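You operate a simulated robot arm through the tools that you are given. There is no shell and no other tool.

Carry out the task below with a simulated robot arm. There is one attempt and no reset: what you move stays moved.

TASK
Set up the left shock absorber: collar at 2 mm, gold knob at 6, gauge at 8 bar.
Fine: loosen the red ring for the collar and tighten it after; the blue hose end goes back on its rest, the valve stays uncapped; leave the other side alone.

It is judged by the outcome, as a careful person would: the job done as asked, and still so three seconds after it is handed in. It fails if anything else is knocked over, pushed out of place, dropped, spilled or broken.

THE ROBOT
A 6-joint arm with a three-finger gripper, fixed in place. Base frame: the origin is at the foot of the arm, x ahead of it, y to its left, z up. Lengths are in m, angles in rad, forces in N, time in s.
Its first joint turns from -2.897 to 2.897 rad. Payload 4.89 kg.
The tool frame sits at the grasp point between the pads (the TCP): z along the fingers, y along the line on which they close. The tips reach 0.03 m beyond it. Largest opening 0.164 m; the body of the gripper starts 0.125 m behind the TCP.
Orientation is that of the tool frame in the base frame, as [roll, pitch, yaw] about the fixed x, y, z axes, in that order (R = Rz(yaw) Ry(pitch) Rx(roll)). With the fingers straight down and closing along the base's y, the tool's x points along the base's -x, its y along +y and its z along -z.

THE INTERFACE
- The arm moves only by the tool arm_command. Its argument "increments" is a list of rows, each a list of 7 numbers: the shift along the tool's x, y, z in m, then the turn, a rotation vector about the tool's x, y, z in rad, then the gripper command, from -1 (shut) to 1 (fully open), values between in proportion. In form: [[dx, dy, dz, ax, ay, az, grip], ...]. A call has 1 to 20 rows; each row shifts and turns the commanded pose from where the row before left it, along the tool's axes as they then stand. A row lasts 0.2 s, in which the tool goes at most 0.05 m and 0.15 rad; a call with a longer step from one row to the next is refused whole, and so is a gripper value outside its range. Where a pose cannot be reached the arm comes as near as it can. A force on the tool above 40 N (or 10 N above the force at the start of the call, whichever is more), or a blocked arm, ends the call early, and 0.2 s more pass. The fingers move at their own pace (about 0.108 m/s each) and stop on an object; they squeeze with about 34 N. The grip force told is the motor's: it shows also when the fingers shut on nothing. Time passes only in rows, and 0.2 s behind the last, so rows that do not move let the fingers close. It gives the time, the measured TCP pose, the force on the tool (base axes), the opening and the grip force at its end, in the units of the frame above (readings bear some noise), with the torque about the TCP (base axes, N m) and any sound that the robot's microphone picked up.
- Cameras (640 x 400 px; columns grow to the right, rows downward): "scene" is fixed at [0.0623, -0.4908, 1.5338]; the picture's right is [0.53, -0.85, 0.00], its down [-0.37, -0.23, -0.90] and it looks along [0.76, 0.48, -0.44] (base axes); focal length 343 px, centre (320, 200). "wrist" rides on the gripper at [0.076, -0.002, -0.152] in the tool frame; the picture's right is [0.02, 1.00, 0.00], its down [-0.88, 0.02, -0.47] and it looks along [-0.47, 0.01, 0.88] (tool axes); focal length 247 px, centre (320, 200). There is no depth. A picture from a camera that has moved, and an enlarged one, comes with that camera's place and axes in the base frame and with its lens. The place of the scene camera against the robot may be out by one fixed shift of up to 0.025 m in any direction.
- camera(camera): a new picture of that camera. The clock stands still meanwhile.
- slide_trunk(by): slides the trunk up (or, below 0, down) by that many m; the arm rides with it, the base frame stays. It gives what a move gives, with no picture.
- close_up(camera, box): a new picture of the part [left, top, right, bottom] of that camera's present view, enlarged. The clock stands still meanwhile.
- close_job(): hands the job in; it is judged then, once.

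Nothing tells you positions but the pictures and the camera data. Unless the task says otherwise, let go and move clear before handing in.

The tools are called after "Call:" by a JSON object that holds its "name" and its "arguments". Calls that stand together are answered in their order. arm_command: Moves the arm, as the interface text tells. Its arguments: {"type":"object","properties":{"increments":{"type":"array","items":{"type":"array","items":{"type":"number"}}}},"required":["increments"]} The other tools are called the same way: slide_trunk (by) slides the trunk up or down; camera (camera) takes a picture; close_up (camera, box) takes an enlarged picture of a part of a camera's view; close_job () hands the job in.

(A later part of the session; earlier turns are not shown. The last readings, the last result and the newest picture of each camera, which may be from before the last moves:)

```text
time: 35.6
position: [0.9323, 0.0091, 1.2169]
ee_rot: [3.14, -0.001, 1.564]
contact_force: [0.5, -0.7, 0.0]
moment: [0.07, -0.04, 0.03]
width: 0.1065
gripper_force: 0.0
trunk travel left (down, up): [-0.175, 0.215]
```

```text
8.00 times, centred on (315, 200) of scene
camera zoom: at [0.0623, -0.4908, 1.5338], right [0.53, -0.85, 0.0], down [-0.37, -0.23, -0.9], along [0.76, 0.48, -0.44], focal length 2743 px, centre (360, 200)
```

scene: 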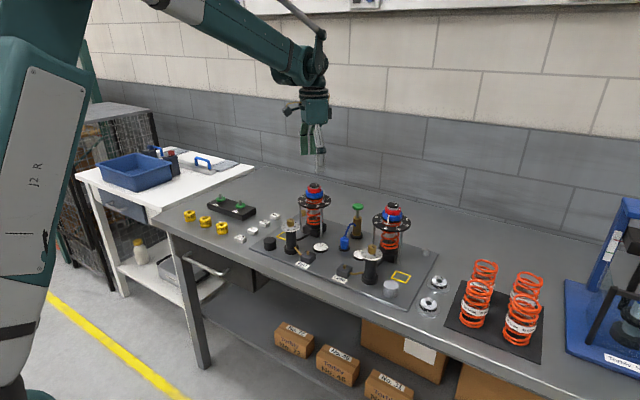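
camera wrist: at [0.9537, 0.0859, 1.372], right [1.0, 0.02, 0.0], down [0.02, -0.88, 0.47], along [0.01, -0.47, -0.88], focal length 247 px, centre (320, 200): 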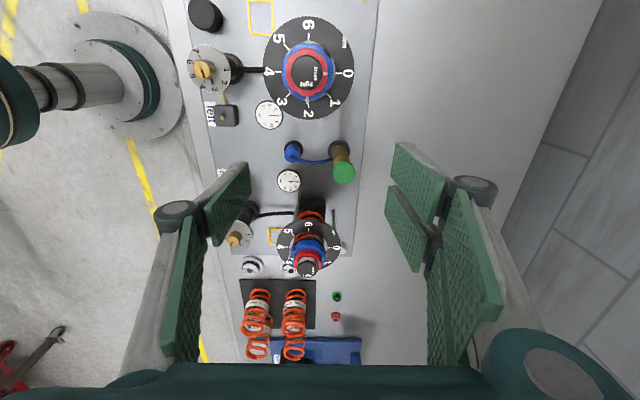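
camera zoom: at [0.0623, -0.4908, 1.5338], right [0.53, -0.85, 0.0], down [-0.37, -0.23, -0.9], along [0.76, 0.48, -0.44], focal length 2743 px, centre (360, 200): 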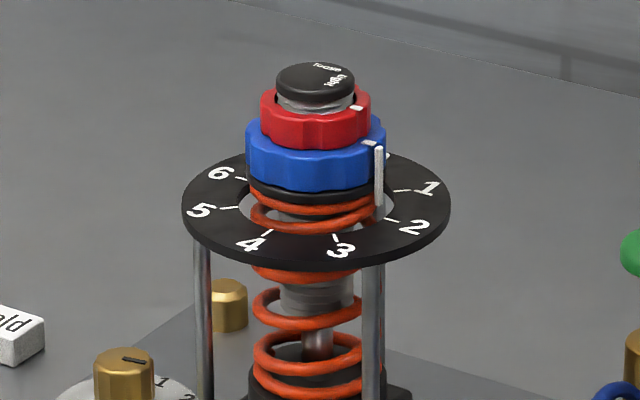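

I felt a firm stop of about 0.6 N·m at "tight", and the pointer still sits at 2.0. Next is the gold knob, near (0.80, 0.08, 0.99). I'll put the camera over it first.

Call:
{"name": "arm_command", "arguments": {"increments": [[0, -0.04, 0, 0, 0, 0, 0.3], [0, -0.04, 0, 0, 0, 0, 0.3], [-0.004, -0.04, 0.01, 0, 0, 0, 0.3], [0, -0.012, 0.01, 0, 0, 0, 0.3], [0, 0, 0, 0, 0, 0, 0.3]]}}

Call:
{"name": "camera", "arguments": {"camera": "wrist"}}

Call:
{"name": "close_up", "arguments": {"camera": "wrist", "box": [280, 30, 360, 110]}}

Call:
{"name": "close_up", "arguments": {"camera": "scene", "box": [255, 210, 335, 270]}}

```text
time: 36.8
position: [0.8022, 0.0048, 1.1931]
ee_rot: [-3.142, 0.0, 1.564]
contact_force: [-0.9, 0.5, 0.5]
moment: [0.04, -0.05, 0.03]
width: 0.107
gripper_force: 0.1
trunk travel left (down, up): [-0.175, 0.215]
```

```text
taken
camera wrist: at [0.8006, 0.081, 1.3474], right [1.0, 0.01, 0.0], down [0.01, -0.88, 0.47], along [0.01, -0.47, -0.88], focal length 247 px, centre (320, 200)
```

wrist: 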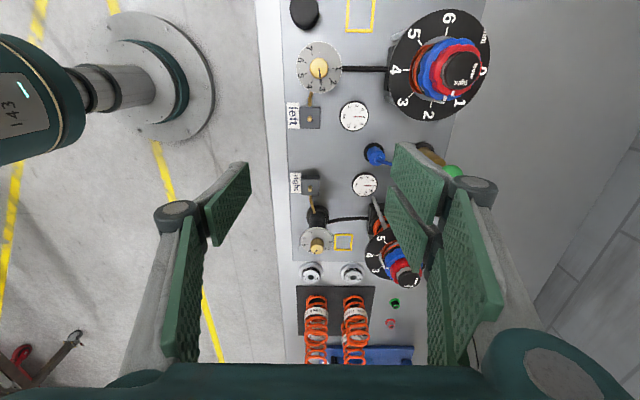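

```text
5.00 times, centred on (320, 70) of wrist
camera zoom: at [0.8006, 0.081, 1.3474], right [1.0, 0.01, 0.0], down [0.01, -0.88, 0.47], along [0.01, -0.47, -0.88], focal length 1235 px, centre (320, 850)
```

zoom: 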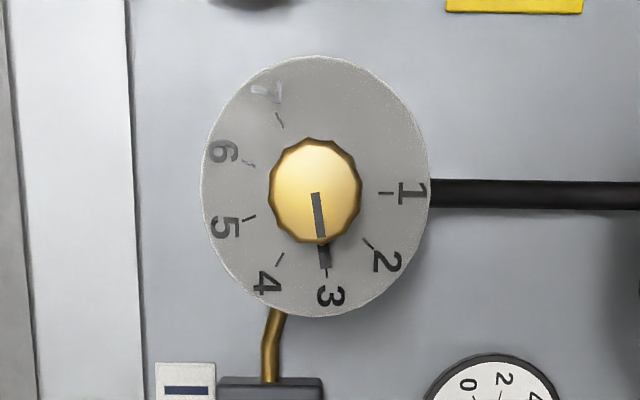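

```text
6.67 times, centred on (295, 240) of scene
camera zoom: at [0.0623, -0.4908, 1.5338], right [0.53, -0.85, 0.0], down [-0.37, -0.23, -0.9], along [0.76, 0.48, -0.44], focal length 2286 px, centre (487, -67)
```

zoom: 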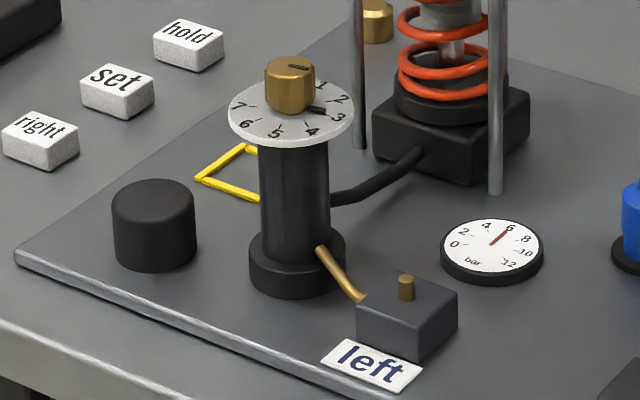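

From above, the knob's pointer is exactly on 3, the ticks are 40° apart, and its centre is near (0.800, 0.080). Its body spans about z 0.970–0.991. I'll centre there, turn the hand to nominal +65°, and come partway down.

Call:
{"name": "arm_command", "arguments": {"increments": [[0.0376, -0.0011, 0, 0, 0, 0, 0.1], [0.0376, -0.0011, 0, 0, 0, 0, -0.1], [0, 0, 0, 0, 0, -0.15, -0.15], [0, 0, 0, 0, 0, -0.15, -0.15], [0, 0, 0, 0, 0, -0.15, -0.15], [0, 0, 0, 0, 0, -0.15, -0.15], [0, 0, 0, 0, 0, -0.15, -0.15], [0, 0, 0, 0, 0, -0.15, -0.15], [0, 0, 0, 0, 0, -0.15, -0.15], [0, 0, 0, 0, 0, -0.15, -0.15], [0, 0, 0, 0, 0, -0.15, -0.15], [0, 0, 0, 0, 0, -0.15, -0.15], [0, 0, 0, 0, 0, -0.15, -0.15], [0, 0, 0, 0, 0, -0.15, -0.15], [0, 0, 0, 0, 0, -0.15, -0.15], [0, 0, 0, 0, 0, -0.15, -0.15], [0, 0, 0, 0, 0, -0.15, -0.15], [0, 0, 0, 0, 0, -0.15, -0.15], [0, 0, 0, 0, 0, -0.15, -0.15], [0, 0, 0, 0, 0, -0.15, -0.15]]}}

Call:
{"name": "arm_command", "arguments": {"increments": [[0, 0, 0.04, 0, 0, 0, -0.15], [0, 0, 0.04, 0, 0, 0, -0.15], [0, 0, 0.04, 0, 0, 0, -0.15], [0, 0, 0, 0, 0, 0, -0.15]]}}

Call:
{"name": "camera", "arguments": {"camera": "wrist"}}

Call:
{"name": "camera", "arguments": {"camera": "scene"}}

```text
time: 41.0
position: [0.7992, 0.0817, 1.1951]
ee_rot: [-3.141, -0.001, -2.016]
contact_force: [-0.5, 0.3, 0.5]
moment: [0.02, 0.02, 0.02]
width: 0.0698
gripper_force: 0.1
trunk travel left (down, up): [-0.175, 0.215]
```

```text
time: 42.0
position: [0.798, 0.0841, 1.0747]
ee_rot: [3.141, 0.0, -2.022]
contact_force: [0.6, -0.1, 0.1]
moment: [0.0, 0.1, 0.0]
width: 0.0695
gripper_force: 0.1
trunk travel left (down, up): [-0.175, 0.215]
```

```text
taken
camera wrist: at [0.7655, 0.0139, 1.2288], right [-0.91, 0.42, 0.0], down [0.37, 0.8, 0.47], along [0.2, 0.43, -0.88], focal length 247 px, centre (320, 200)
```

wrist: 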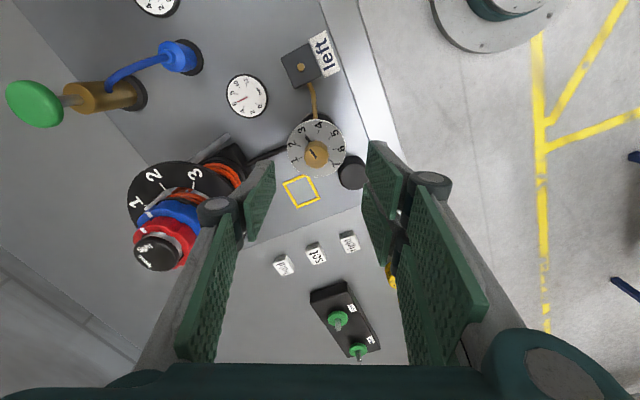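

```text
taken
```

scene: 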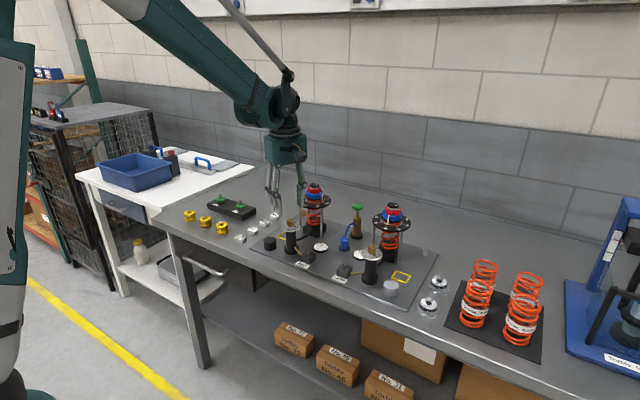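

Call:
{"name": "close_up", "arguments": {"camera": "wrist", "box": [280, 115, 360, 195]}}

Call:
{"name": "close_up", "arguments": {"camera": "scene", "box": [245, 160, 335, 260]}}

```text
5.00 times, centred on (320, 155) of wrist
camera zoom: at [0.7655, 0.0139, 1.2288], right [-0.91, 0.42, 0.0], down [0.37, 0.8, 0.47], along [0.2, 0.43, -0.88], focal length 1235 px, centre (320, 425)
```

zoom: 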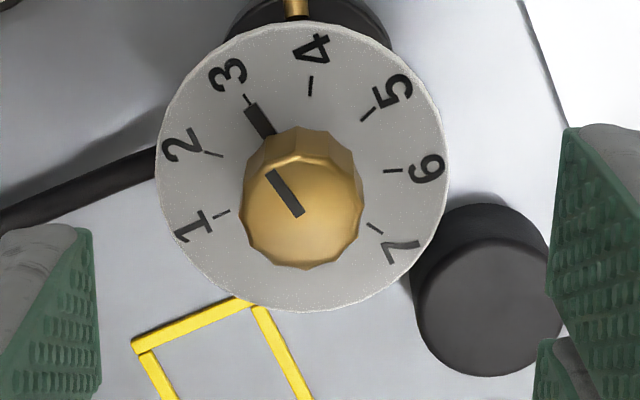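

```text
4.00 times, centred on (290, 210) of scene
camera zoom: at [0.0623, -0.4908, 1.5338], right [0.53, -0.85, 0.0], down [-0.37, -0.23, -0.9], along [0.76, 0.48, -0.44], focal length 1372 px, centre (440, 160)
```

zoom: 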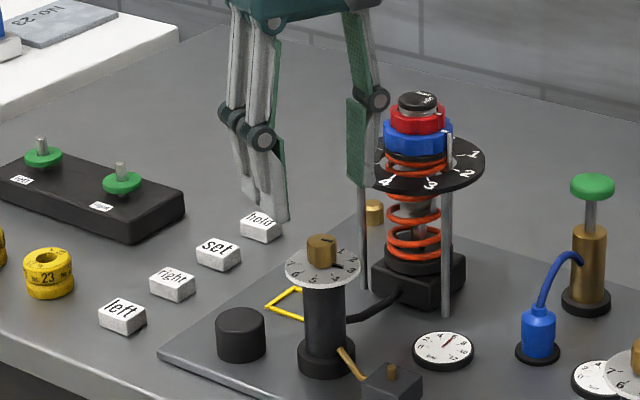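

The knob top is nearer z 1.00, and I need to shift about 4 mm to centre. I'll correct that and go down to grip height with the tips a few mm above the dial.

Call:
{"name": "arm_command", "arguments": {"increments": [[0.0015, -0.0039, 0.02, 0, 0, 0, -0.15], [0, 0, 0.02, 0, 0, 0, -0.15], [0, 0, 0.0167, 0, 0, 0, -0.15], [0, 0, 0, 0, 0, 0, -0.15], [0, 0, 0, 0, 0, 0, -0.15]]}}

Call:
{"name": "close_up", "arguments": {"camera": "wrist", "box": [260, 130, 380, 250]}}

Call:
{"name": "close_up", "arguments": {"camera": "scene", "box": [255, 190, 325, 260]}}

```text
time: 43.2
position: [0.799, 0.0799, 1.0198]
ee_rot: [-3.141, -0.001, -2.021]
contact_force: [0.9, -0.4, 0.1]
moment: [0.02, 0.04, 0.04]
width: 0.0696
gripper_force: 0.1
trunk travel left (down, up): [-0.175, 0.215]
```

```text
3.33 times, centred on (320, 190) of wrist
camera zoom: at [0.7673, 0.0092, 1.1732], right [-0.91, 0.42, 0.0], down [0.37, 0.8, 0.47], along [0.2, 0.43, -0.88], focal length 823 px, centre (320, 233)
```

zoom: 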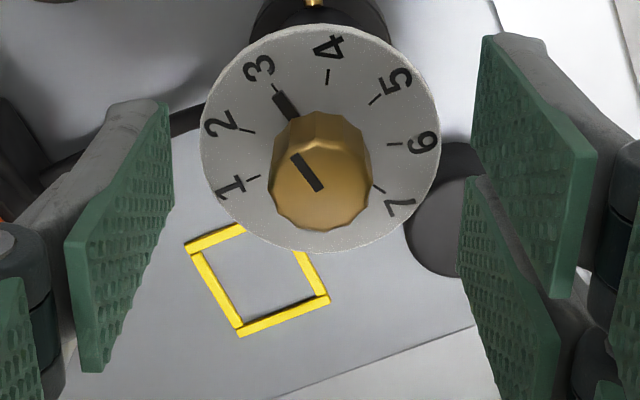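

```text
5.71 times, centred on (290, 225) of scene
camera zoom: at [0.0623, -0.4908, 1.5338], right [0.53, -0.85, 0.0], down [-0.37, -0.23, -0.9], along [0.76, 0.48, -0.44], focal length 1959 px, centre (491, 57)
```

zoom: 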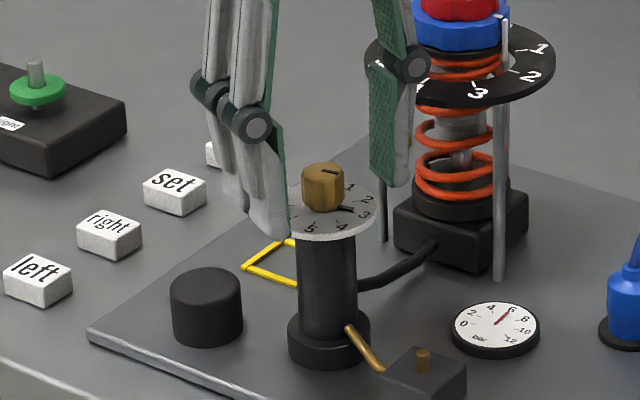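

Call:
{"name": "arm_command", "arguments": {"increments": [[0, 0, 0, 0, 0, 0, -0.4], [0, 0, 0, 0, 0, 0, -0.6], [0, 0, 0, 0, 0, 0, -1], [0, 0, 0, 0, 0, 0, -1], [0, 0, 0, 0, 0, 0, -1]]}}

Call:
{"name": "close_up", "arguments": {"camera": "wrist", "box": [260, 130, 380, 250]}}

Call:
{"name": "close_up", "arguments": {"camera": "scene", "box": [265, 200, 325, 260]}}

```text
time: 44.4
position: [0.7985, 0.079, 1.0195]
ee_rot: [-3.141, 0.001, -2.021]
contact_force: [2.6, 0.0, 0.8]
moment: [-0.02, -0.09, 0.0]
width: 0.0232
gripper_force: 45.2
trunk travel left (down, up): [-0.175, 0.215]
```

```text
3.33 times, centred on (320, 190) of wrist
camera zoom: at [0.7673, 0.0092, 1.1733], right [-0.91, 0.42, 0.0], down [0.37, 0.8, 0.47], along [0.2, 0.43, -0.88], focal length 823 px, centre (320, 233)
```

zoom: 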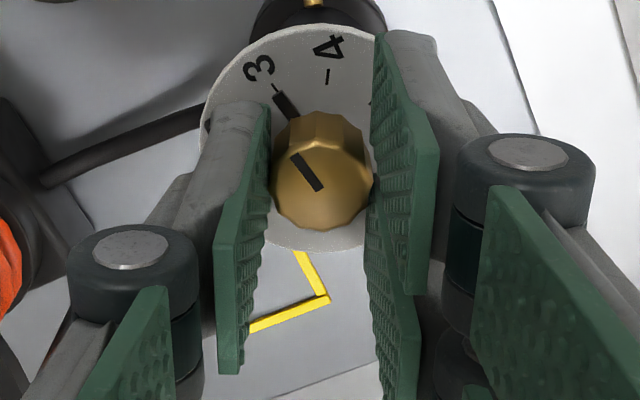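

```text
6.67 times, centred on (295, 230) of scene
camera zoom: at [0.0623, -0.4908, 1.5338], right [0.53, -0.85, 0.0], down [-0.37, -0.23, -0.9], along [0.76, 0.48, -0.44], focal length 2286 px, centre (487, 0)
```

zoom: 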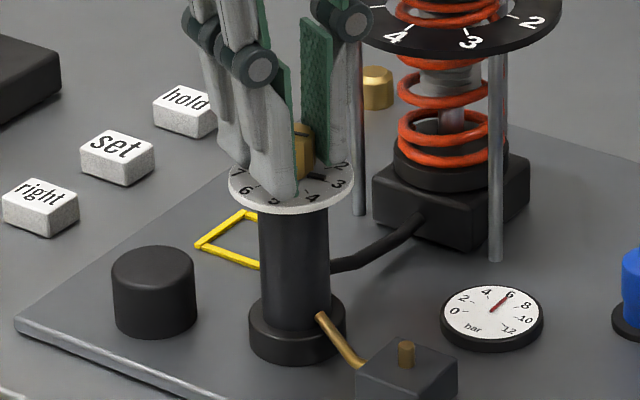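

I have the knob, at 23 mm. I'll turn it clockwise by one division first to check, then the rest.

Call:
{"name": "arm_command", "arguments": {"increments": [[0, 0, 0, 0, 0, 0.1396, -1], [0, 0, 0, 0, 0, 0.1396, -1], [0, 0, 0, 0, 0, 0.1396, -1], [0, 0, 0, 0, 0, 0.1396, -1], [0, 0, 0, 0, 0, 0.1396, -1], [0, 0, 0, 0, 0, 0, -1]]}}

Call:
{"name": "close_up", "arguments": {"camera": "wrist", "box": [260, 130, 380, 250]}}

```text
time: 45.8
position: [0.7982, 0.0796, 1.0198]
ee_rot: [-3.141, 0.0, -2.719]
contact_force: [-25.5, 20.1, 16.4]
moment: [0.56, 1.18, 0.03]
width: 0.0233
gripper_force: 44.7
trunk travel left (down, up): [-0.175, 0.215]
```

```text
3.33 times, centred on (320, 190) of wrist
camera zoom: at [0.7297, 0.0464, 1.1732], right [-0.43, 0.9, 0.0], down [0.8, 0.38, 0.47], along [0.43, 0.2, -0.88], focal length 823 px, centre (320, 233)
```

zoom: 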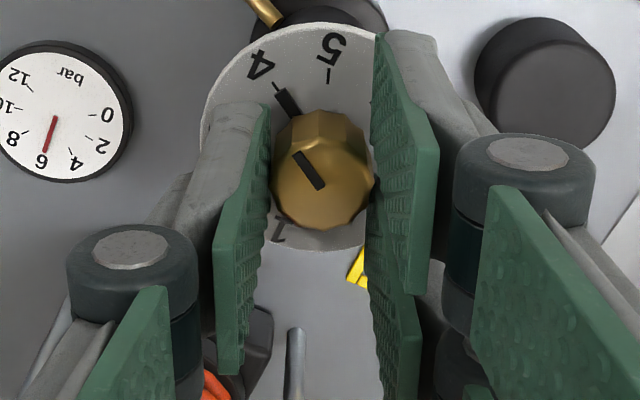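

The knob is exactly on 4. The side load is a bit high, so I'll nudge the command to ease it before going on.

Call:
{"name": "arm_command", "arguments": {"increments": [[0.0007, 0.0013, -0.0005, 0, 0, 0, -1], [0, 0, 0, 0, 0, 0, -1]]}}

```text
time: 46.4
position: [0.7989, 0.0801, 1.0203]
ee_rot: [-3.14, 0.0, -2.721]
contact_force: [-12.8, 15.3, 14.9]
moment: [0.35, 0.6, 0.02]
width: 0.023
gripper_force: 45.1
trunk travel left (down, up): [-0.175, 0.215]
```

Call:
{"name": "arm_command", "arguments": {"increments": [[0.0004, 0.0014, -0.001, 0, 0, 0, -1], [0, 0, 0, 0, 0, 0.1396, -1], [0, 0, 0, 0, 0, 0.1396, -1], [0, 0, 0, 0, 0, 0.1396, -1], [0, 0, 0, 0, 0, 0.1396, -1], [0, 0, 0, 0, 0, 0.1396, -1], [0, 0, 0, 0, 0, 0, -1]]}}

Call:
{"name": "close_up", "arguments": {"camera": "wrist", "box": [260, 130, 380, 250]}}

```text
time: 48.0
position: [0.7999, 0.0804, 1.0204]
ee_rot: [3.141, 0.0, 2.864]
contact_force: [8.6, 12.8, -0.6]
moment: [0.12, -0.91, 0.02]
width: 0.0228
gripper_force: 45.0
trunk travel left (down, up): [-0.175, 0.215]
```

```text
3.33 times, centred on (320, 190) of wrist
camera zoom: at [0.7247, 0.0992, 1.1732], right [0.25, 0.97, 0.0], down [0.85, -0.22, 0.47], along [0.46, -0.12, -0.88], focal length 823 px, centre (320, 233)
```

zoom: 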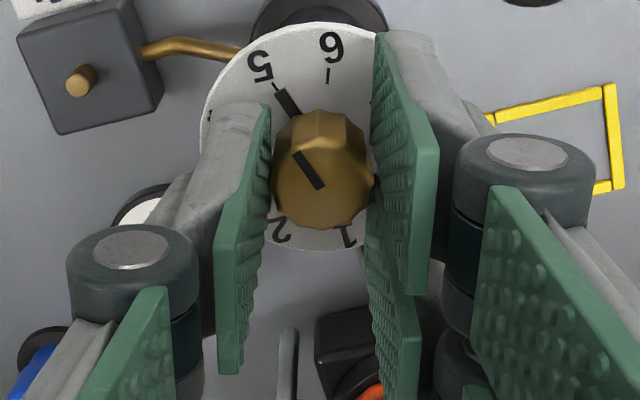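

The knob is on 5 with light forces. I'll turn it one more division.

Call:
{"name": "arm_command", "arguments": {"increments": [[0, 0, 0, 0, 0, 0.1396, -1], [0, 0, 0, 0, 0, 0.1396, -1], [0, 0, 0, 0, 0, 0.1396, -1], [0, 0, 0, 0, 0, 0.1396, -1], [0, 0, 0, 0, 0, 0.1396, -1], [0, 0, 0, 0, 0, 0, -1]]}}

Call:
{"name": "close_up", "arguments": {"camera": "wrist", "box": [260, 130, 380, 250]}}

```text
time: 49.4
position: [0.799, 0.0813, 1.0197]
ee_rot: [-3.141, 0.001, 2.165]
contact_force: [9.2, 15.2, -2.9]
moment: [0.76, -0.09, -0.02]
width: 0.023
gripper_force: 44.8
trunk travel left (down, up): [-0.175, 0.215]
```

```text
3.33 times, centred on (320, 190) of wrist
camera zoom: at [0.7546, 0.1427, 1.1732], right [0.82, 0.58, 0.0], down [0.51, -0.72, 0.47], along [0.27, -0.39, -0.88], focal length 823 px, centre (320, 233)
```

zoom: 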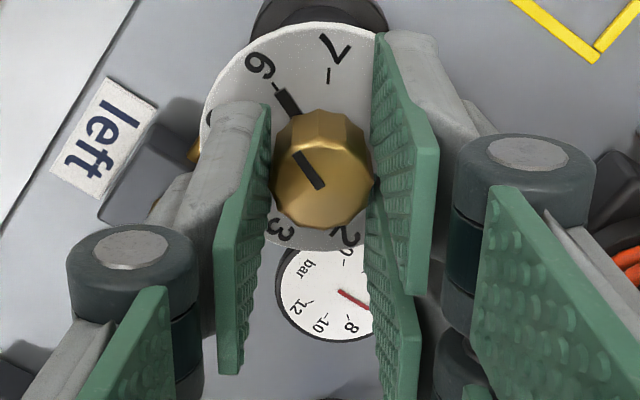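

The knob is at 6. I'll release, rise, and move the camera over the hose and valve area.

Call:
{"name": "arm_command", "arguments": {"increments": [[0, 0, 0, 0, 0, 0, -0.4], [0, 0, 0, 0, 0, 0, -0.15], [0, 0, -0.04, 0, 0, 0, -0.15], [0, 0, -0.04, 0, 0, 0, 0], [0, 0, -0.045, 0, 0, 0, 0.2], [0, 0, -0.045, 0, 0, 0, 0.3], [0, 0, 0, 0, 0, 0.1485, 0.3], [0, 0, 0, 0, 0, 0.1485, 0.3], [0, 0, 0, 0, 0, 0.1485, 0.3], [0, 0, 0, 0, 0, 0.1485, 0.3], [-0.03, 0, 0, 0, 0, 0, 0.3], [-0.03, 0, 0, 0, 0, 0, 0.3], [0, 0, 0, 0, 0, 0, 0.3]]}}

Call:
{"name": "close_up", "arguments": {"camera": "wrist", "box": [270, 30, 350, 110]}}

Call:
{"name": "camera", "arguments": {"camera": "wrist"}}

```text
time: 52.2
position: [0.7996, 0.0201, 1.1907]
ee_rot: [3.14, 0.003, 1.573]
contact_force: [-0.3, -0.1, 0.7]
moment: [0.08, 0.04, 0.03]
width: 0.1067
gripper_force: 0.0
trunk travel left (down, up): [-0.175, 0.215]
```

```text
5.00 times, centred on (310, 70) of wrist
camera zoom: at [0.7979, 0.0954, 1.3436], right [1.0, 0.02, 0.0], down [0.02, -0.88, 0.47], along [0.01, -0.47, -0.88], focal length 1235 px, centre (370, 850)
```

zoom: 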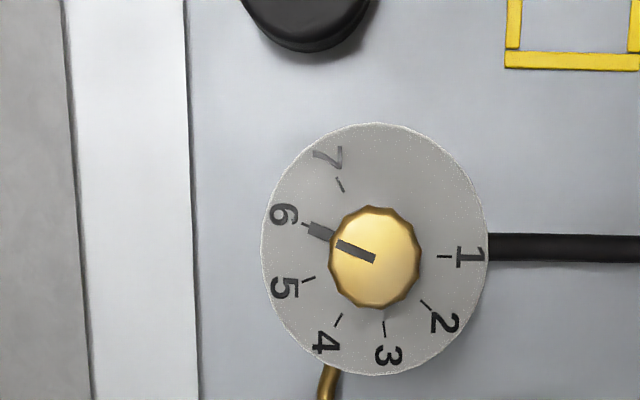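

```text
taken
camera wrist: at [0.7979, 0.0954, 1.3436], right [1.0, 0.02, 0.0], down [0.02, -0.88, 0.47], along [0.01, -0.47, -0.88], focal length 247 px, centre (320, 200)
```

wrist: 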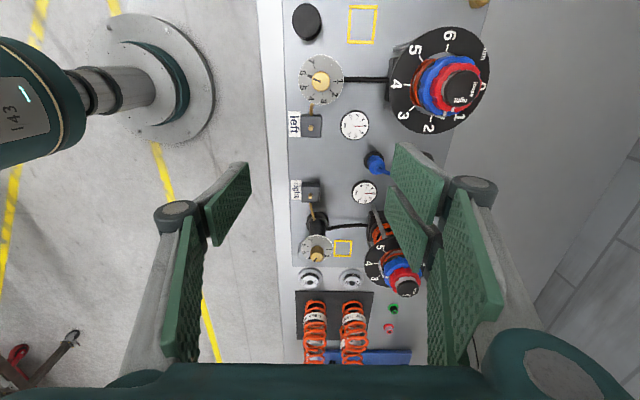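

The knob is exactly on 6. I'll move the camera over the valve, hose rest and pump.

Call:
{"name": "arm_command", "arguments": {"increments": [[-0.038, 0.02, 0, 0, 0, 0, 0.3], [-0.038, 0.02, 0, 0, 0, 0, 0.3], [0, 0, 0, 0, 0, 0, 0.3], [0, 0, 0, 0, 0, 0, 0.3]]}}

Call:
{"name": "camera", "arguments": {"camera": "wrist"}}

Call:
{"name": "close_up", "arguments": {"camera": "wrist", "box": [260, 30, 400, 130]}}

Call:
{"name": "close_up", "arguments": {"camera": "scene", "box": [290, 190, 370, 280]}}

```text
time: 53.2
position: [0.8387, -0.057, 1.1908]
ee_rot: [-3.141, 0.002, 1.575]
contact_force: [0.4, -1.3, -0.7]
moment: [0.1, 0.04, 0.0]
width: 0.1066
gripper_force: 0.1
trunk travel left (down, up): [-0.175, 0.215]
```

```text
taken
camera wrist: at [0.8353, 0.0192, 1.3449], right [1.0, 0.02, 0.0], down [0.02, -0.88, 0.47], along [0.01, -0.47, -0.88], focal length 247 px, centre (320, 200)
```

wrist: 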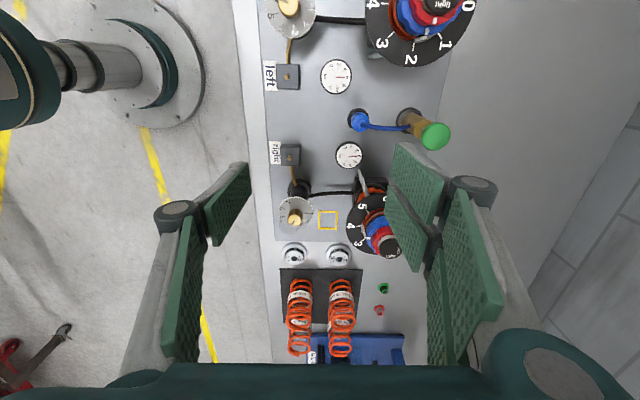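

```text
4.00 times, centred on (330, 80) of wrist
camera zoom: at [0.8353, 0.0192, 1.3449], right [1.0, 0.02, 0.0], down [0.02, -0.88, 0.47], along [0.01, -0.47, -0.88], focal length 988 px, centre (280, 680)
```

zoom: 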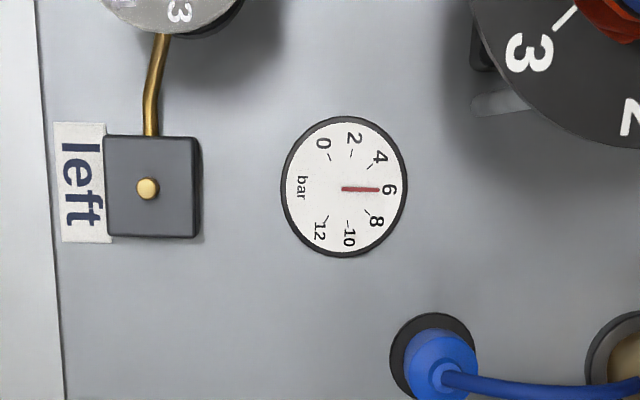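

```text
4.44 times, centred on (330, 235) of scene
camera zoom: at [0.0623, -0.4908, 1.5338], right [0.53, -0.85, 0.0], down [-0.37, -0.23, -0.9], along [0.76, 0.48, -0.44], focal length 1524 px, centre (276, 44)
```

zoom: 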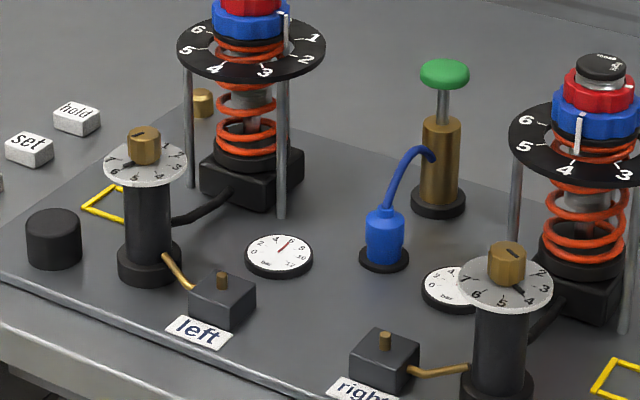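

Gauge still at 6. I take the valve stem to be near (0.783, 0.005, 0.92), the hose rest near (0.903, −0.059) and the pump handle near (0.99, −0.055, 1.015). I'll turn to the nominal yaw and come down over the blue hose end.

Call:
{"name": "arm_command", "arguments": {"increments": [[-0.001, 0.032, 0, 0, 0, -0.1424, 0.2], [0, 0, 0, 0, 0, -0.1424, 0.1], [0, 0, 0, 0, 0, -0.1424, 0], [0, 0, 0, 0, 0, -0.1424, -0.1], [0, 0, 0, 0, 0, -0.1424, -0.1], [0, 0, 0, 0, 0, -0.1424, -0.1], [0, 0, 0, 0, 0, -0.1424, -0.1], [0, 0, 0, 0, 0, -0.1424, -0.1], [0, 0, 0, 0, 0, -0.1424, -0.1], [0, 0, 0, 0, 0, -0.1424, -0.1], [0, 0, 0, 0, 0, -0.1424, -0.1], [-0.032, 0, 0.03, 0, 0, 0, -0.1], [0, 0, 0.04, 0, 0, 0, -0.1], [0, 0, 0.04, 0, 0, 0, -0.1], [0, 0, 0, 0, 0, 0, -0.1], [0, 0, 0, 0, 0, 0, -0.1]]}}

Call:
{"name": "camera", "arguments": {"camera": "wrist"}}

Call:
{"name": "close_up", "arguments": {"camera": "scene", "box": [300, 170, 390, 260]}}

```text
time: 56.6
position: [0.903, -0.0541, 1.0801]
ee_rot: [-3.141, 0.0, 3.14]
contact_force: [-0.1, -0.5, -0.6]
moment: [0.02, 0.02, -0.01]
width: 0.0738
gripper_force: 0.1
trunk travel left (down, up): [-0.175, 0.215]
```

```text
taken
camera wrist: at [0.8253, -0.0569, 1.2326], right [-0.02, 1.0, 0.0], down [0.88, 0.02, 0.47], along [0.47, 0.01, -0.88], focal length 247 px, centre (320, 200)
```

wrist: 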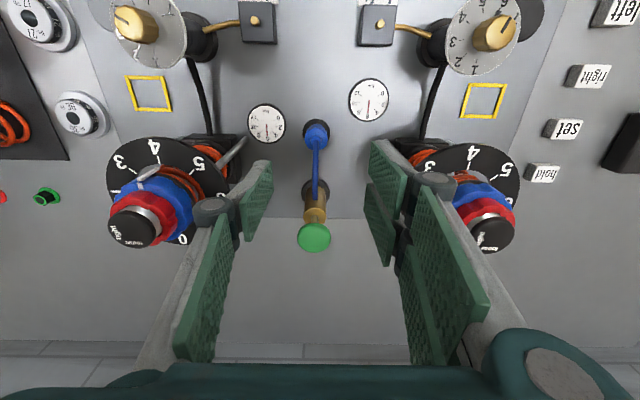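

```text
4.44 times, centred on (345, 215) of scene
camera zoom: at [0.0623, -0.4908, 1.5338], right [0.53, -0.85, 0.0], down [-0.37, -0.23, -0.9], along [0.76, 0.48, -0.44], focal length 1524 px, centre (209, 133)
```

zoom: 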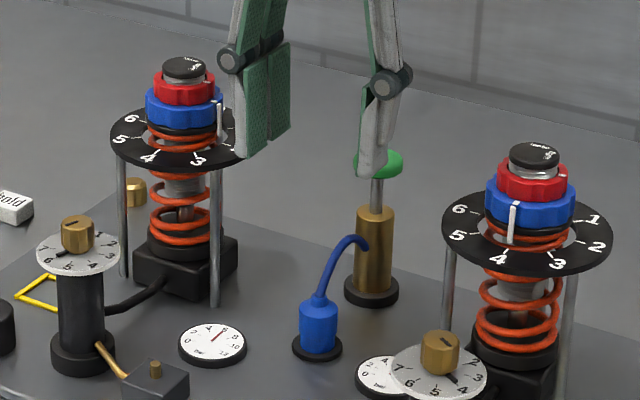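

Call:
{"name": "close_up", "arguments": {"camera": "wrist", "box": [270, 100, 370, 260]}}

Call:
{"name": "close_up", "arguments": {"camera": "wrist", "box": [230, 0, 410, 150]}}

```text
2.50 times, centred on (320, 180) of wrist
camera zoom: at [0.8253, -0.0569, 1.2326], right [-0.02, 1.0, 0.0], down [0.88, 0.02, 0.47], along [0.47, 0.01, -0.88], focal length 617 px, centre (320, 250)
```

zoom: 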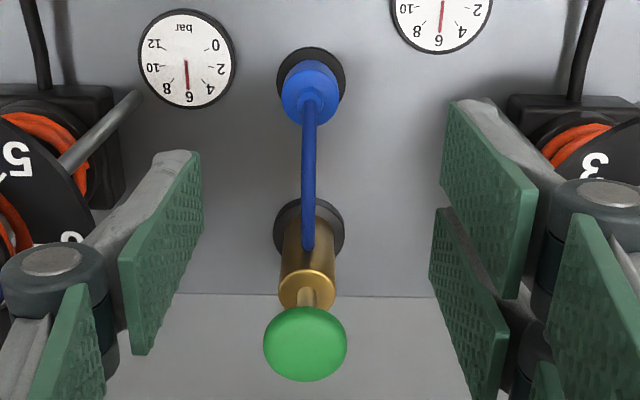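

```text
2.67 times, centred on (320, 75) of wrist
camera zoom: at [0.8253, -0.0569, 1.2326], right [-0.02, 1.0, 0.0], down [0.88, 0.02, 0.47], along [0.47, 0.01, -0.88], focal length 659 px, centre (320, 533)
```

zoom: 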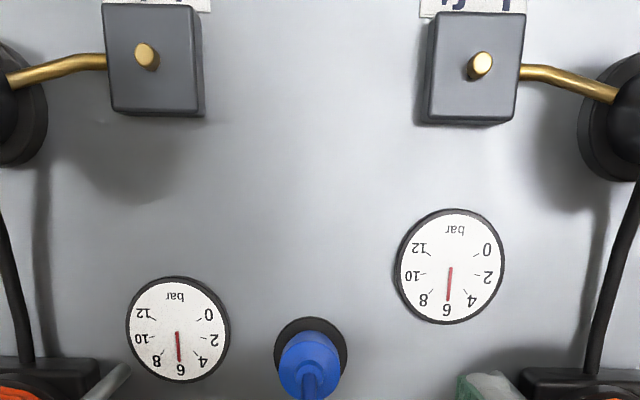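

Call:
{"name": "arm_command", "arguments": {"increments": [[0, -0.006, 0.03, 0, 0, 0, -0.1], [0, 0, 0.04, 0, 0, 0, -0.1], [0, 0, 0.04, 0, 0, 0, -0.1], [0, 0, 0.02, 0, 0, 0, -0.1], [0, 0, 0, 0, 0, 0, -0.1], [0, 0, 0, 0, 0, 0, -0.1]]}}

Call:
{"name": "close_up", "arguments": {"camera": "wrist", "box": [250, 110, 390, 250]}}

Call:
{"name": "close_up", "arguments": {"camera": "scene", "box": [310, 200, 380, 270]}}

```text
time: 58.0
position: [0.9039, -0.0628, 0.9515]
ee_rot: [3.141, -0.001, 3.14]
contact_force: [-0.2, 0.8, -0.5]
moment: [-0.03, 0.0, 0.0]
width: 0.0737
gripper_force: 0.0
trunk travel left (down, up): [-0.175, 0.215]
```

```text
2.86 times, centred on (320, 180) of wrist
camera zoom: at [0.8267, -0.0654, 1.1044], right [-0.02, 1.0, 0.0], down [0.88, 0.02, 0.47], along [0.47, 0.01, -0.88], focal length 706 px, centre (320, 257)
```

zoom: 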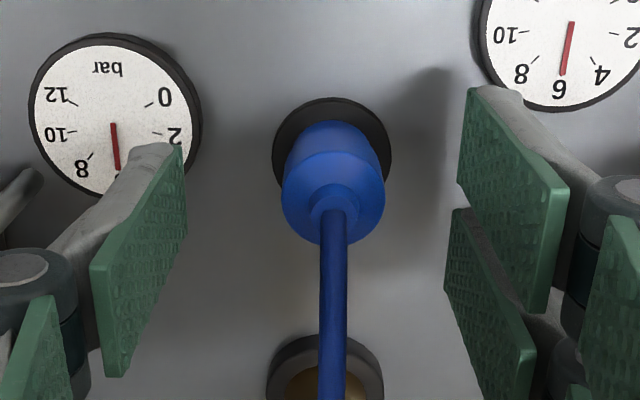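

```text
5.71 times, centred on (345, 235) of scene
camera zoom: at [0.0623, -0.4908, 1.5338], right [0.53, -0.85, 0.0], down [-0.37, -0.23, -0.9], along [0.76, 0.48, -0.44], focal length 1959 px, centre (177, 0)
```

zoom: 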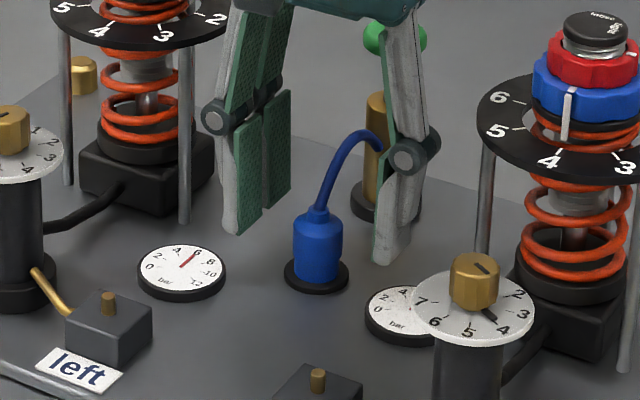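

Call:
{"name": "arm_command", "arguments": {"increments": [[0, 0.003, 0.0155, 0, 0, 0, -0.1], [0, 0, 0, 0, 0, 0, -0.3], [0, 0, 0, 0, 0, 0, -0.5], [0, 0, 0, 0, 0, 0, -1], [0, 0, 0, 0, 0, 0, -1], [0, 0, 0, 0, 0, 0, -1]]}}

Call:
{"name": "close_up", "arguments": {"camera": "wrist", "box": [250, 110, 390, 250]}}

Call:
{"name": "close_up", "arguments": {"camera": "scene", "box": [310, 200, 380, 270]}}

```text
time: 59.4
position: [0.9014, -0.0591, 0.936]
ee_rot: [3.14, -0.002, 3.14]
contact_force: [-0.3, -0.9, 0.8]
moment: [0.01, 0.0, -0.04]
width: 0.0277
gripper_force: 34.0
trunk travel left (down, up): [-0.175, 0.215]
```

```text
2.86 times, centred on (320, 180) of wrist
camera zoom: at [0.8255, -0.062, 1.0884], right [-0.02, 1.0, 0.0], down [0.88, 0.02, 0.47], along [0.47, 0.01, -0.88], focal length 706 px, centre (320, 257)
```

zoom: 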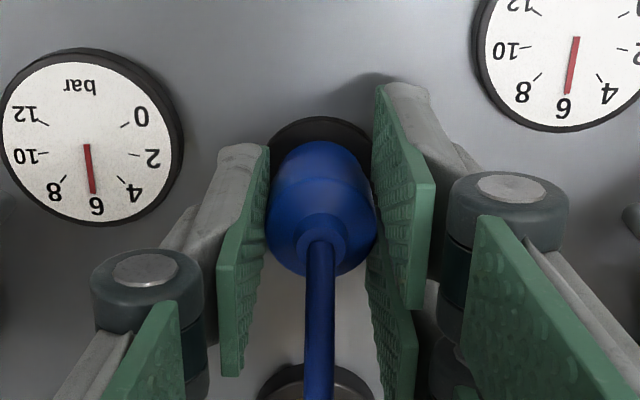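

```text
5.71 times, centred on (345, 235) of scene
camera zoom: at [0.0623, -0.4908, 1.5338], right [0.53, -0.85, 0.0], down [-0.37, -0.23, -0.9], along [0.76, 0.48, -0.44], focal length 1959 px, centre (177, 0)
```

zoom: 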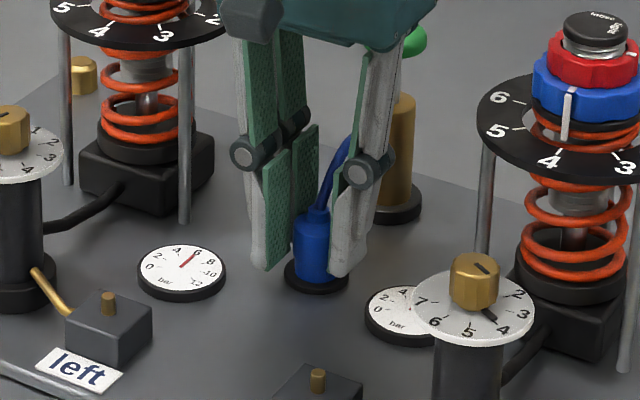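

I have the hose end, at 27.7 mm. For the return, I note this grip pose as about (0.902, −0.059, 0.936). I'll lift it straight up.

Call:
{"name": "arm_command", "arguments": {"increments": [[0, 0, -0.02, 0, 0, 0, -1], [0, 0, -0.02, 0, 0, 0, -1], [0, 0, -0.02, 0, 0, 0, -1], [0, 0, 0, 0, 0, 0, -1]]}}

Call:
{"name": "camera", "arguments": {"camera": "wrist"}}

Call:
{"name": "close_up", "arguments": {"camera": "scene", "box": [300, 180, 380, 260]}}

```text
time: 60.4
position: [0.9038, -0.0587, 0.9943]
ee_rot: [3.141, 0.001, 3.141]
contact_force: [-0.2, -0.8, -1.1]
moment: [-0.01, -0.04, -0.02]
width: 0.0275
gripper_force: 34.0
trunk travel left (down, up): [-0.175, 0.215]
```

```text
taken
camera wrist: at [0.8262, -0.0621, 1.1486], right [-0.02, 1.0, 0.0], down [0.88, 0.02, 0.47], along [0.47, 0.01, -0.88], focal length 247 px, centre (320, 200)
```

wrist: 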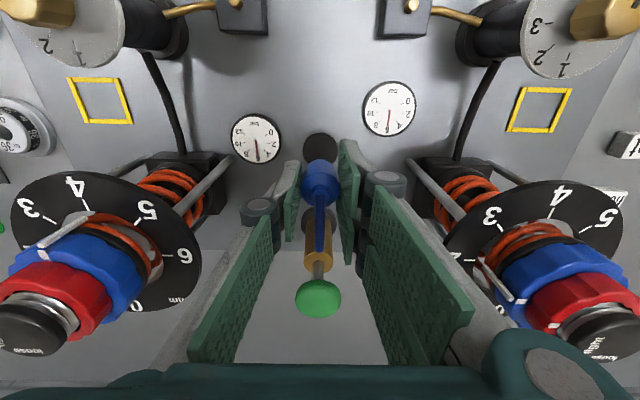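

```text
5.00 times, centred on (340, 220) of scene
camera zoom: at [0.0623, -0.4908, 1.5338], right [0.53, -0.85, 0.0], down [-0.37, -0.23, -0.9], along [0.76, 0.48, -0.44], focal length 1714 px, centre (220, 100)
```

zoom: 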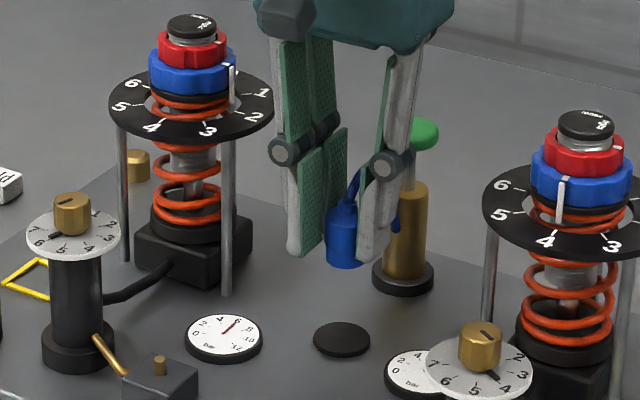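

Lifted clean; the rest is a flat black disc. At the valve I'll keep the fingers clear of both the gold-knob post and the hose by turning the hand +32°, then carry it over high.

Call:
{"name": "arm_command", "arguments": {"increments": [[0, 0, -0.025, 0, 0, -0.1396, -1], [0, 0, -0.02, 0, 0, -0.1396, -1], [0, 0, 0, 0, 0, -0.1396, -1], [0, 0, 0, 0, 0, -0.1396, -1], [0, 0, 0, 0, 0, 0, -1], [0.017, 0.0295, 0, 0, 0, 0, -1], [0.017, 0.0295, 0, 0, 0, 0, -1], [0.017, 0.0295, 0, 0, 0, 0, -1], [0.0169, 0.0294, 0, 0, 0, 0, -1], [0, 0, 0, 0, 0, 0, -1], [0, 0, 0, 0, 0, 0, -1]]}}

Call:
{"name": "camera", "arguments": {"camera": "wrist"}}

Call:
{"name": "camera", "arguments": {"camera": "scene"}}

Call:
{"name": "close_up", "arguments": {"camera": "scene", "box": [270, 190, 370, 290]}}

```text
time: 62.8
position: [0.7806, 0.0048, 1.0379]
ee_rot: [3.141, -0.001, -2.583]
contact_force: [0.3, 0.3, -0.5]
moment: [-0.04, -0.05, 0.0]
width: 0.0275
gripper_force: 33.7
trunk travel left (down, up): [-0.175, 0.215]
```

```text
taken
camera wrist: at [0.7166, -0.0369, 1.1921], right [-0.55, 0.84, 0.0], down [0.74, 0.48, 0.47], along [0.4, 0.26, -0.88], focal length 247 px, centre (320, 200)
```

wrist: 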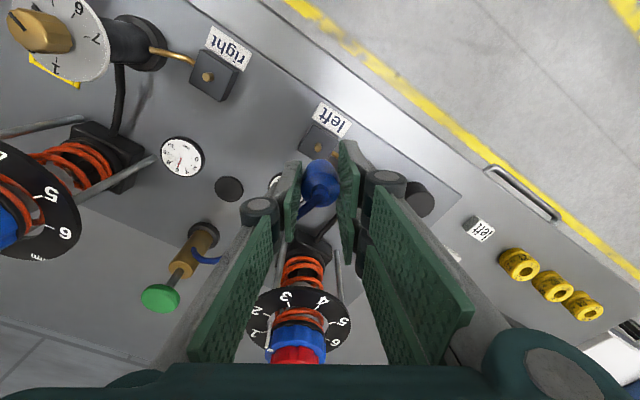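

```text
taken
```

scene: 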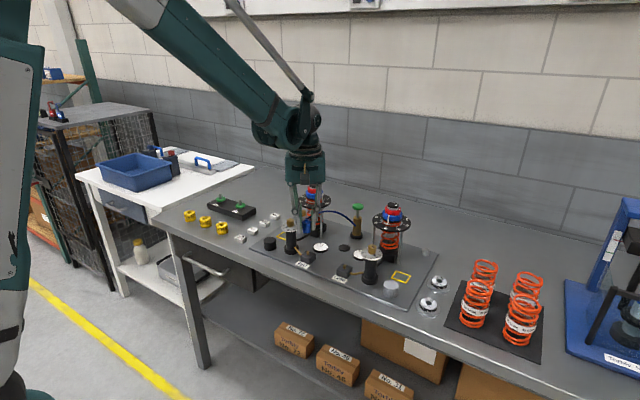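

```text
4.00 times, centred on (320, 240) of scene
camera zoom: at [0.0623, -0.4908, 1.5338], right [0.53, -0.85, 0.0], down [-0.37, -0.23, -0.9], along [0.76, 0.48, -0.44], focal length 1372 px, centre (320, 40)
```

zoom: 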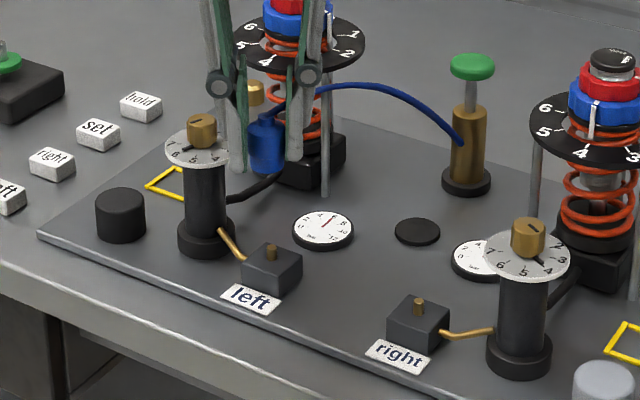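

Call:
{"name": "close_up", "arguments": {"camera": "wrist", "box": [270, 90, 370, 220]}}

Call:
{"name": "close_up", "arguments": {"camera": "scene", "box": [295, 215, 355, 275]}}

```text
3.08 times, centred on (320, 155) of wrist
camera zoom: at [0.7166, -0.0369, 1.1921], right [-0.55, 0.84, 0.0], down [0.74, 0.48, 0.47], along [0.4, 0.26, -0.88], focal length 760 px, centre (320, 338)
```

zoom: 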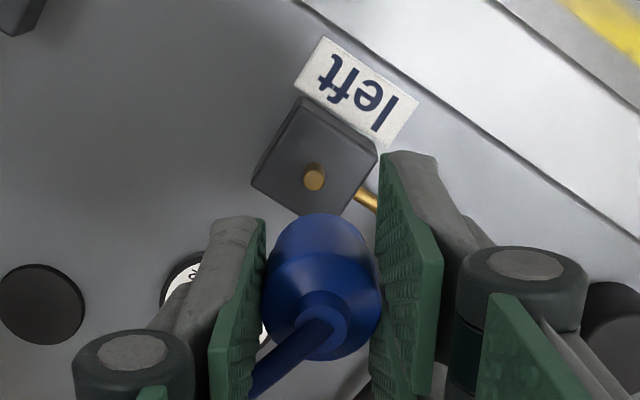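

```text
6.67 times, centred on (325, 245) of scene
camera zoom: at [0.0623, -0.4908, 1.5338], right [0.53, -0.85, 0.0], down [-0.37, -0.23, -0.9], along [0.76, 0.48, -0.44], focal length 2286 px, centre (287, -100)
```

zoom: 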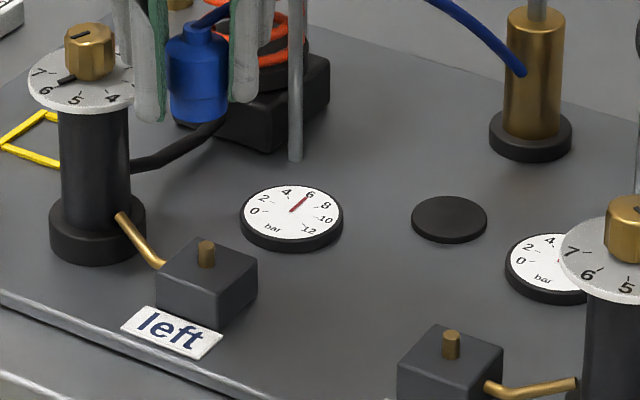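

The hose end is about 4 mm off the stem, which I take to be at (0.7836, 0.0045, 0.922). I'll correct that and come down to just above it.

Call:
{"name": "arm_command", "arguments": {"increments": [[-0.0027, -0.0026, 0, 0, 0, 0, -1], [0, 0, 0.03, 0, 0, 0, -1], [0, 0, 0.025, 0, 0, 0, -1], [0, 0, 0, 0, 0, 0, -1], [0, 0, 0, 0, 0, 0, -1]]}}

Call:
{"name": "close_up", "arguments": {"camera": "wrist", "box": [270, 110, 370, 220]}}

Call:
{"name": "close_up", "arguments": {"camera": "scene", "box": [280, 215, 340, 275]}}

```text
time: 64.0
position: [0.7876, 0.0032, 0.9837]
ee_rot: [-3.141, -0.001, -2.585]
contact_force: [0.5, 0.5, -0.7]
moment: [-0.03, 0.04, 0.03]
width: 0.0274
gripper_force: 34.2
trunk travel left (down, up): [-0.175, 0.215]
```

```text
3.64 times, centred on (320, 165) of wrist
camera zoom: at [0.7226, -0.038, 1.1365], right [-0.55, 0.84, 0.0], down [0.74, 0.48, 0.47], along [0.4, 0.26, -0.88], focal length 898 px, centre (320, 327)
```

zoom: 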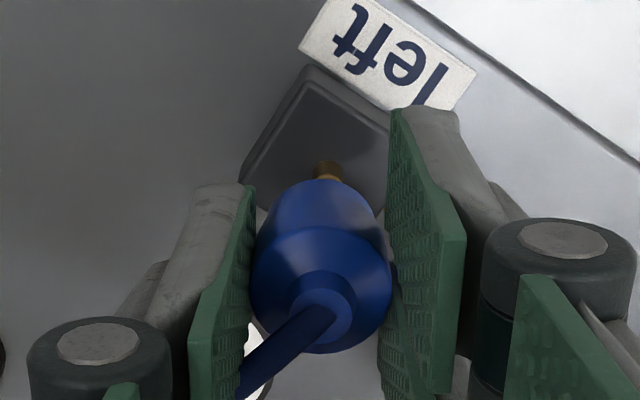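

```text
6.67 times, centred on (310, 245) of scene
camera zoom: at [0.0623, -0.4908, 1.5338], right [0.53, -0.85, 0.0], down [-0.37, -0.23, -0.9], along [0.76, 0.48, -0.44], focal length 2286 px, centre (387, -100)
```

zoom: 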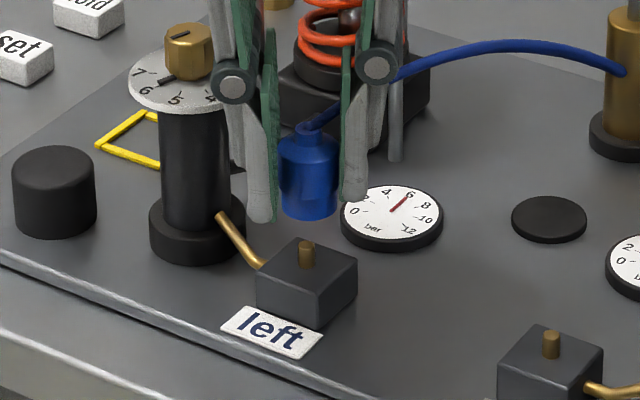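

Call:
{"name": "arm_command", "arguments": {"increments": [[0.0016, 0.0018, 0.005, 0, 0, 0, -1], [0, 0, 0.006, 0, 0, 0, -1], [0, 0, 0, 0, 0, 0, -1], [0, 0, 0, 0, 0, 0, -1]]}}

Call:
{"name": "close_up", "arguments": {"camera": "wrist", "box": [270, 110, 370, 220]}}

Call:
{"name": "close_up", "arguments": {"camera": "scene", "box": [290, 225, 330, 265]}}

```text
time: 65.0
position: [0.7841, 0.0049, 0.9733]
ee_rot: [-3.141, 0.0, -2.584]
contact_force: [0.1, 0.3, -0.8]
moment: [0.0, 0.0, 0.01]
width: 0.0275
gripper_force: 33.8
trunk travel left (down, up): [-0.175, 0.215]
```

```text
3.64 times, centred on (320, 165) of wrist
camera zoom: at [0.7196, -0.0372, 1.1264], right [-0.55, 0.84, 0.0], down [0.74, 0.48, 0.47], along [0.4, 0.26, -0.88], focal length 898 px, centre (320, 327)
```

zoom: 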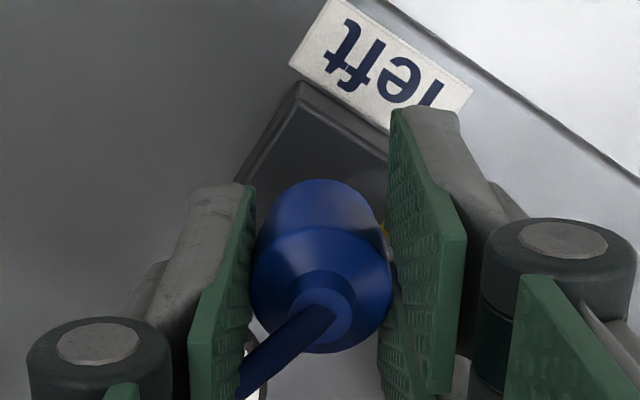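

```text
10.00 times, centred on (310, 245) of scene
camera zoom: at [0.0623, -0.4908, 1.5338], right [0.53, -0.85, 0.0], down [-0.37, -0.23, -0.9], along [0.76, 0.48, -0.44], focal length 3429 px, centre (420, -250)
```

zoom: 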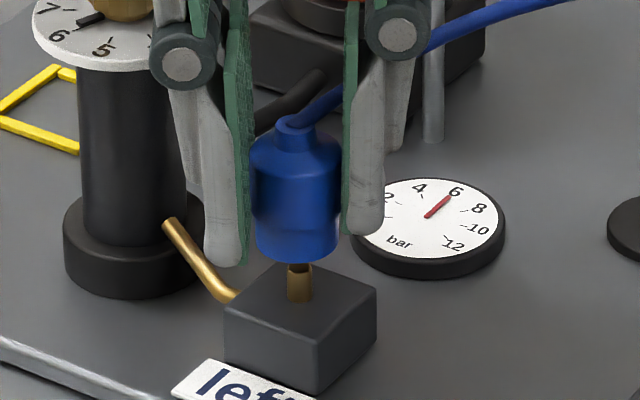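

Aligned within about 1–2 mm. I'll lower gently onto the stem.

Call:
{"name": "arm_command", "arguments": {"increments": [[0, 0, 0.003, 0, 0, 0, -1], [0, 0, 0.003, 0, 0, 0, -1], [0, 0, 0.003, 0, 0, 0, -1], [0, 0, 0.003, 0, 0, 0, -1], [0, 0, 0, 0, 0, 0, -1]]}}

Call:
{"name": "close_up", "arguments": {"camera": "scene", "box": [290, 225, 330, 265]}}

```text
time: 66.2
position: [0.7847, 0.0047, 0.96]
ee_rot: [-3.141, 0.0, -2.585]
contact_force: [0.4, 0.1, -1.8]
moment: [0.01, 0.06, -0.01]
width: 0.0274
gripper_force: 33.4
trunk travel left (down, up): [-0.175, 0.215]
```

```text
10.00 times, centred on (310, 245) of scene
camera zoom: at [0.0623, -0.4908, 1.5338], right [0.53, -0.85, 0.0], down [-0.37, -0.23, -0.9], along [0.76, 0.48, -0.44], focal length 3429 px, centre (420, -250)
```

zoom: 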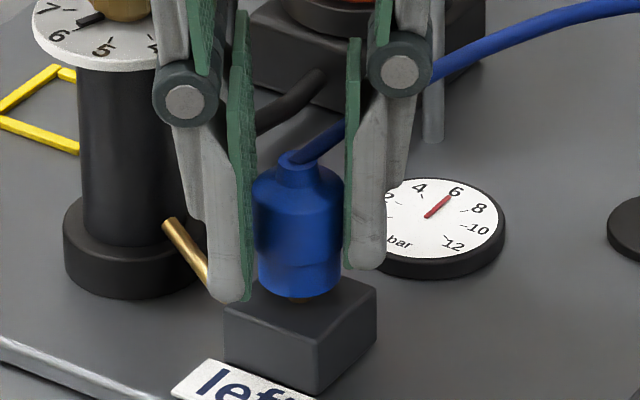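

Call:
{"name": "arm_command", "arguments": {"increments": [[0, 0, 0.003, 0, 0, 0, -1], [0, 0, 0.003, 0, 0, 0, -1], [0, 0, 0.002, 0, 0, 0, -1], [0, 0, 0, 0, 0, 0, -1]]}}

Call:
{"name": "close_up", "arguments": {"camera": "scene", "box": [290, 225, 330, 265]}}

```text
time: 67.2
position: [0.7847, 0.0049, 0.9527]
ee_rot: [3.142, 0.002, -2.585]
contact_force: [0.1, -1.0, -0.9]
moment: [0.0, 0.0, -0.02]
width: 0.027
gripper_force: 33.8
trunk travel left (down, up): [-0.175, 0.215]
```

```text
10.00 times, centred on (310, 245) of scene
camera zoom: at [0.0623, -0.4908, 1.5338], right [0.53, -0.85, 0.0], down [-0.37, -0.23, -0.9], along [0.76, 0.48, -0.44], focal length 3429 px, centre (420, -250)
```

zoom: 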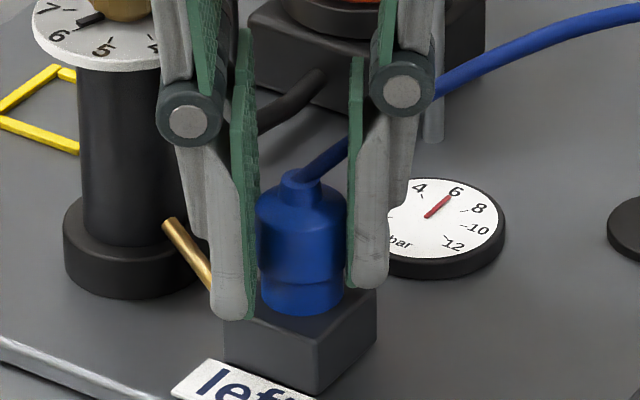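

Call:
{"name": "arm_command", "arguments": {"increments": [[0, 0, 0.002, 0, 0, 0, -1], [0, 0, 0.002, 0, 0, 0, -1], [0, 0, 0, 0, 0, 0, -1]]}}

Call:
{"name": "close_up", "arguments": {"camera": "scene", "box": [290, 225, 330, 265]}}

```text
time: 68.0
position: [0.7835, 0.0046, 0.9489]
ee_rot: [3.141, 0.001, -2.586]
contact_force: [9.6, -1.7, 22.7]
moment: [-0.03, -0.34, -0.02]
width: 0.0274
gripper_force: 34.4
trunk travel left (down, up): [-0.175, 0.215]
```

```text
10.00 times, centred on (310, 245) of scene
camera zoom: at [0.0623, -0.4908, 1.5338], right [0.53, -0.85, 0.0], down [-0.37, -0.23, -0.9], along [0.76, 0.48, -0.44], focal length 3429 px, centre (420, -250)
```

zoom: 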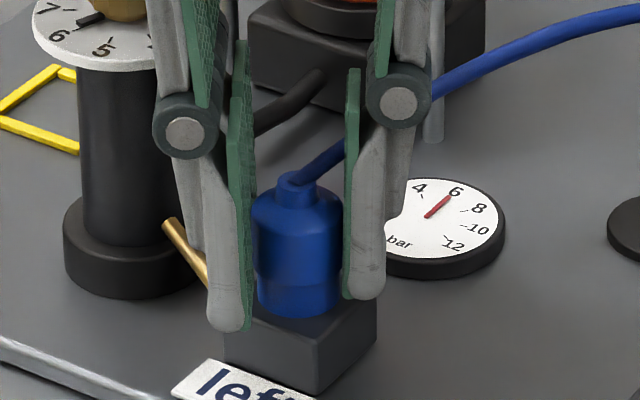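

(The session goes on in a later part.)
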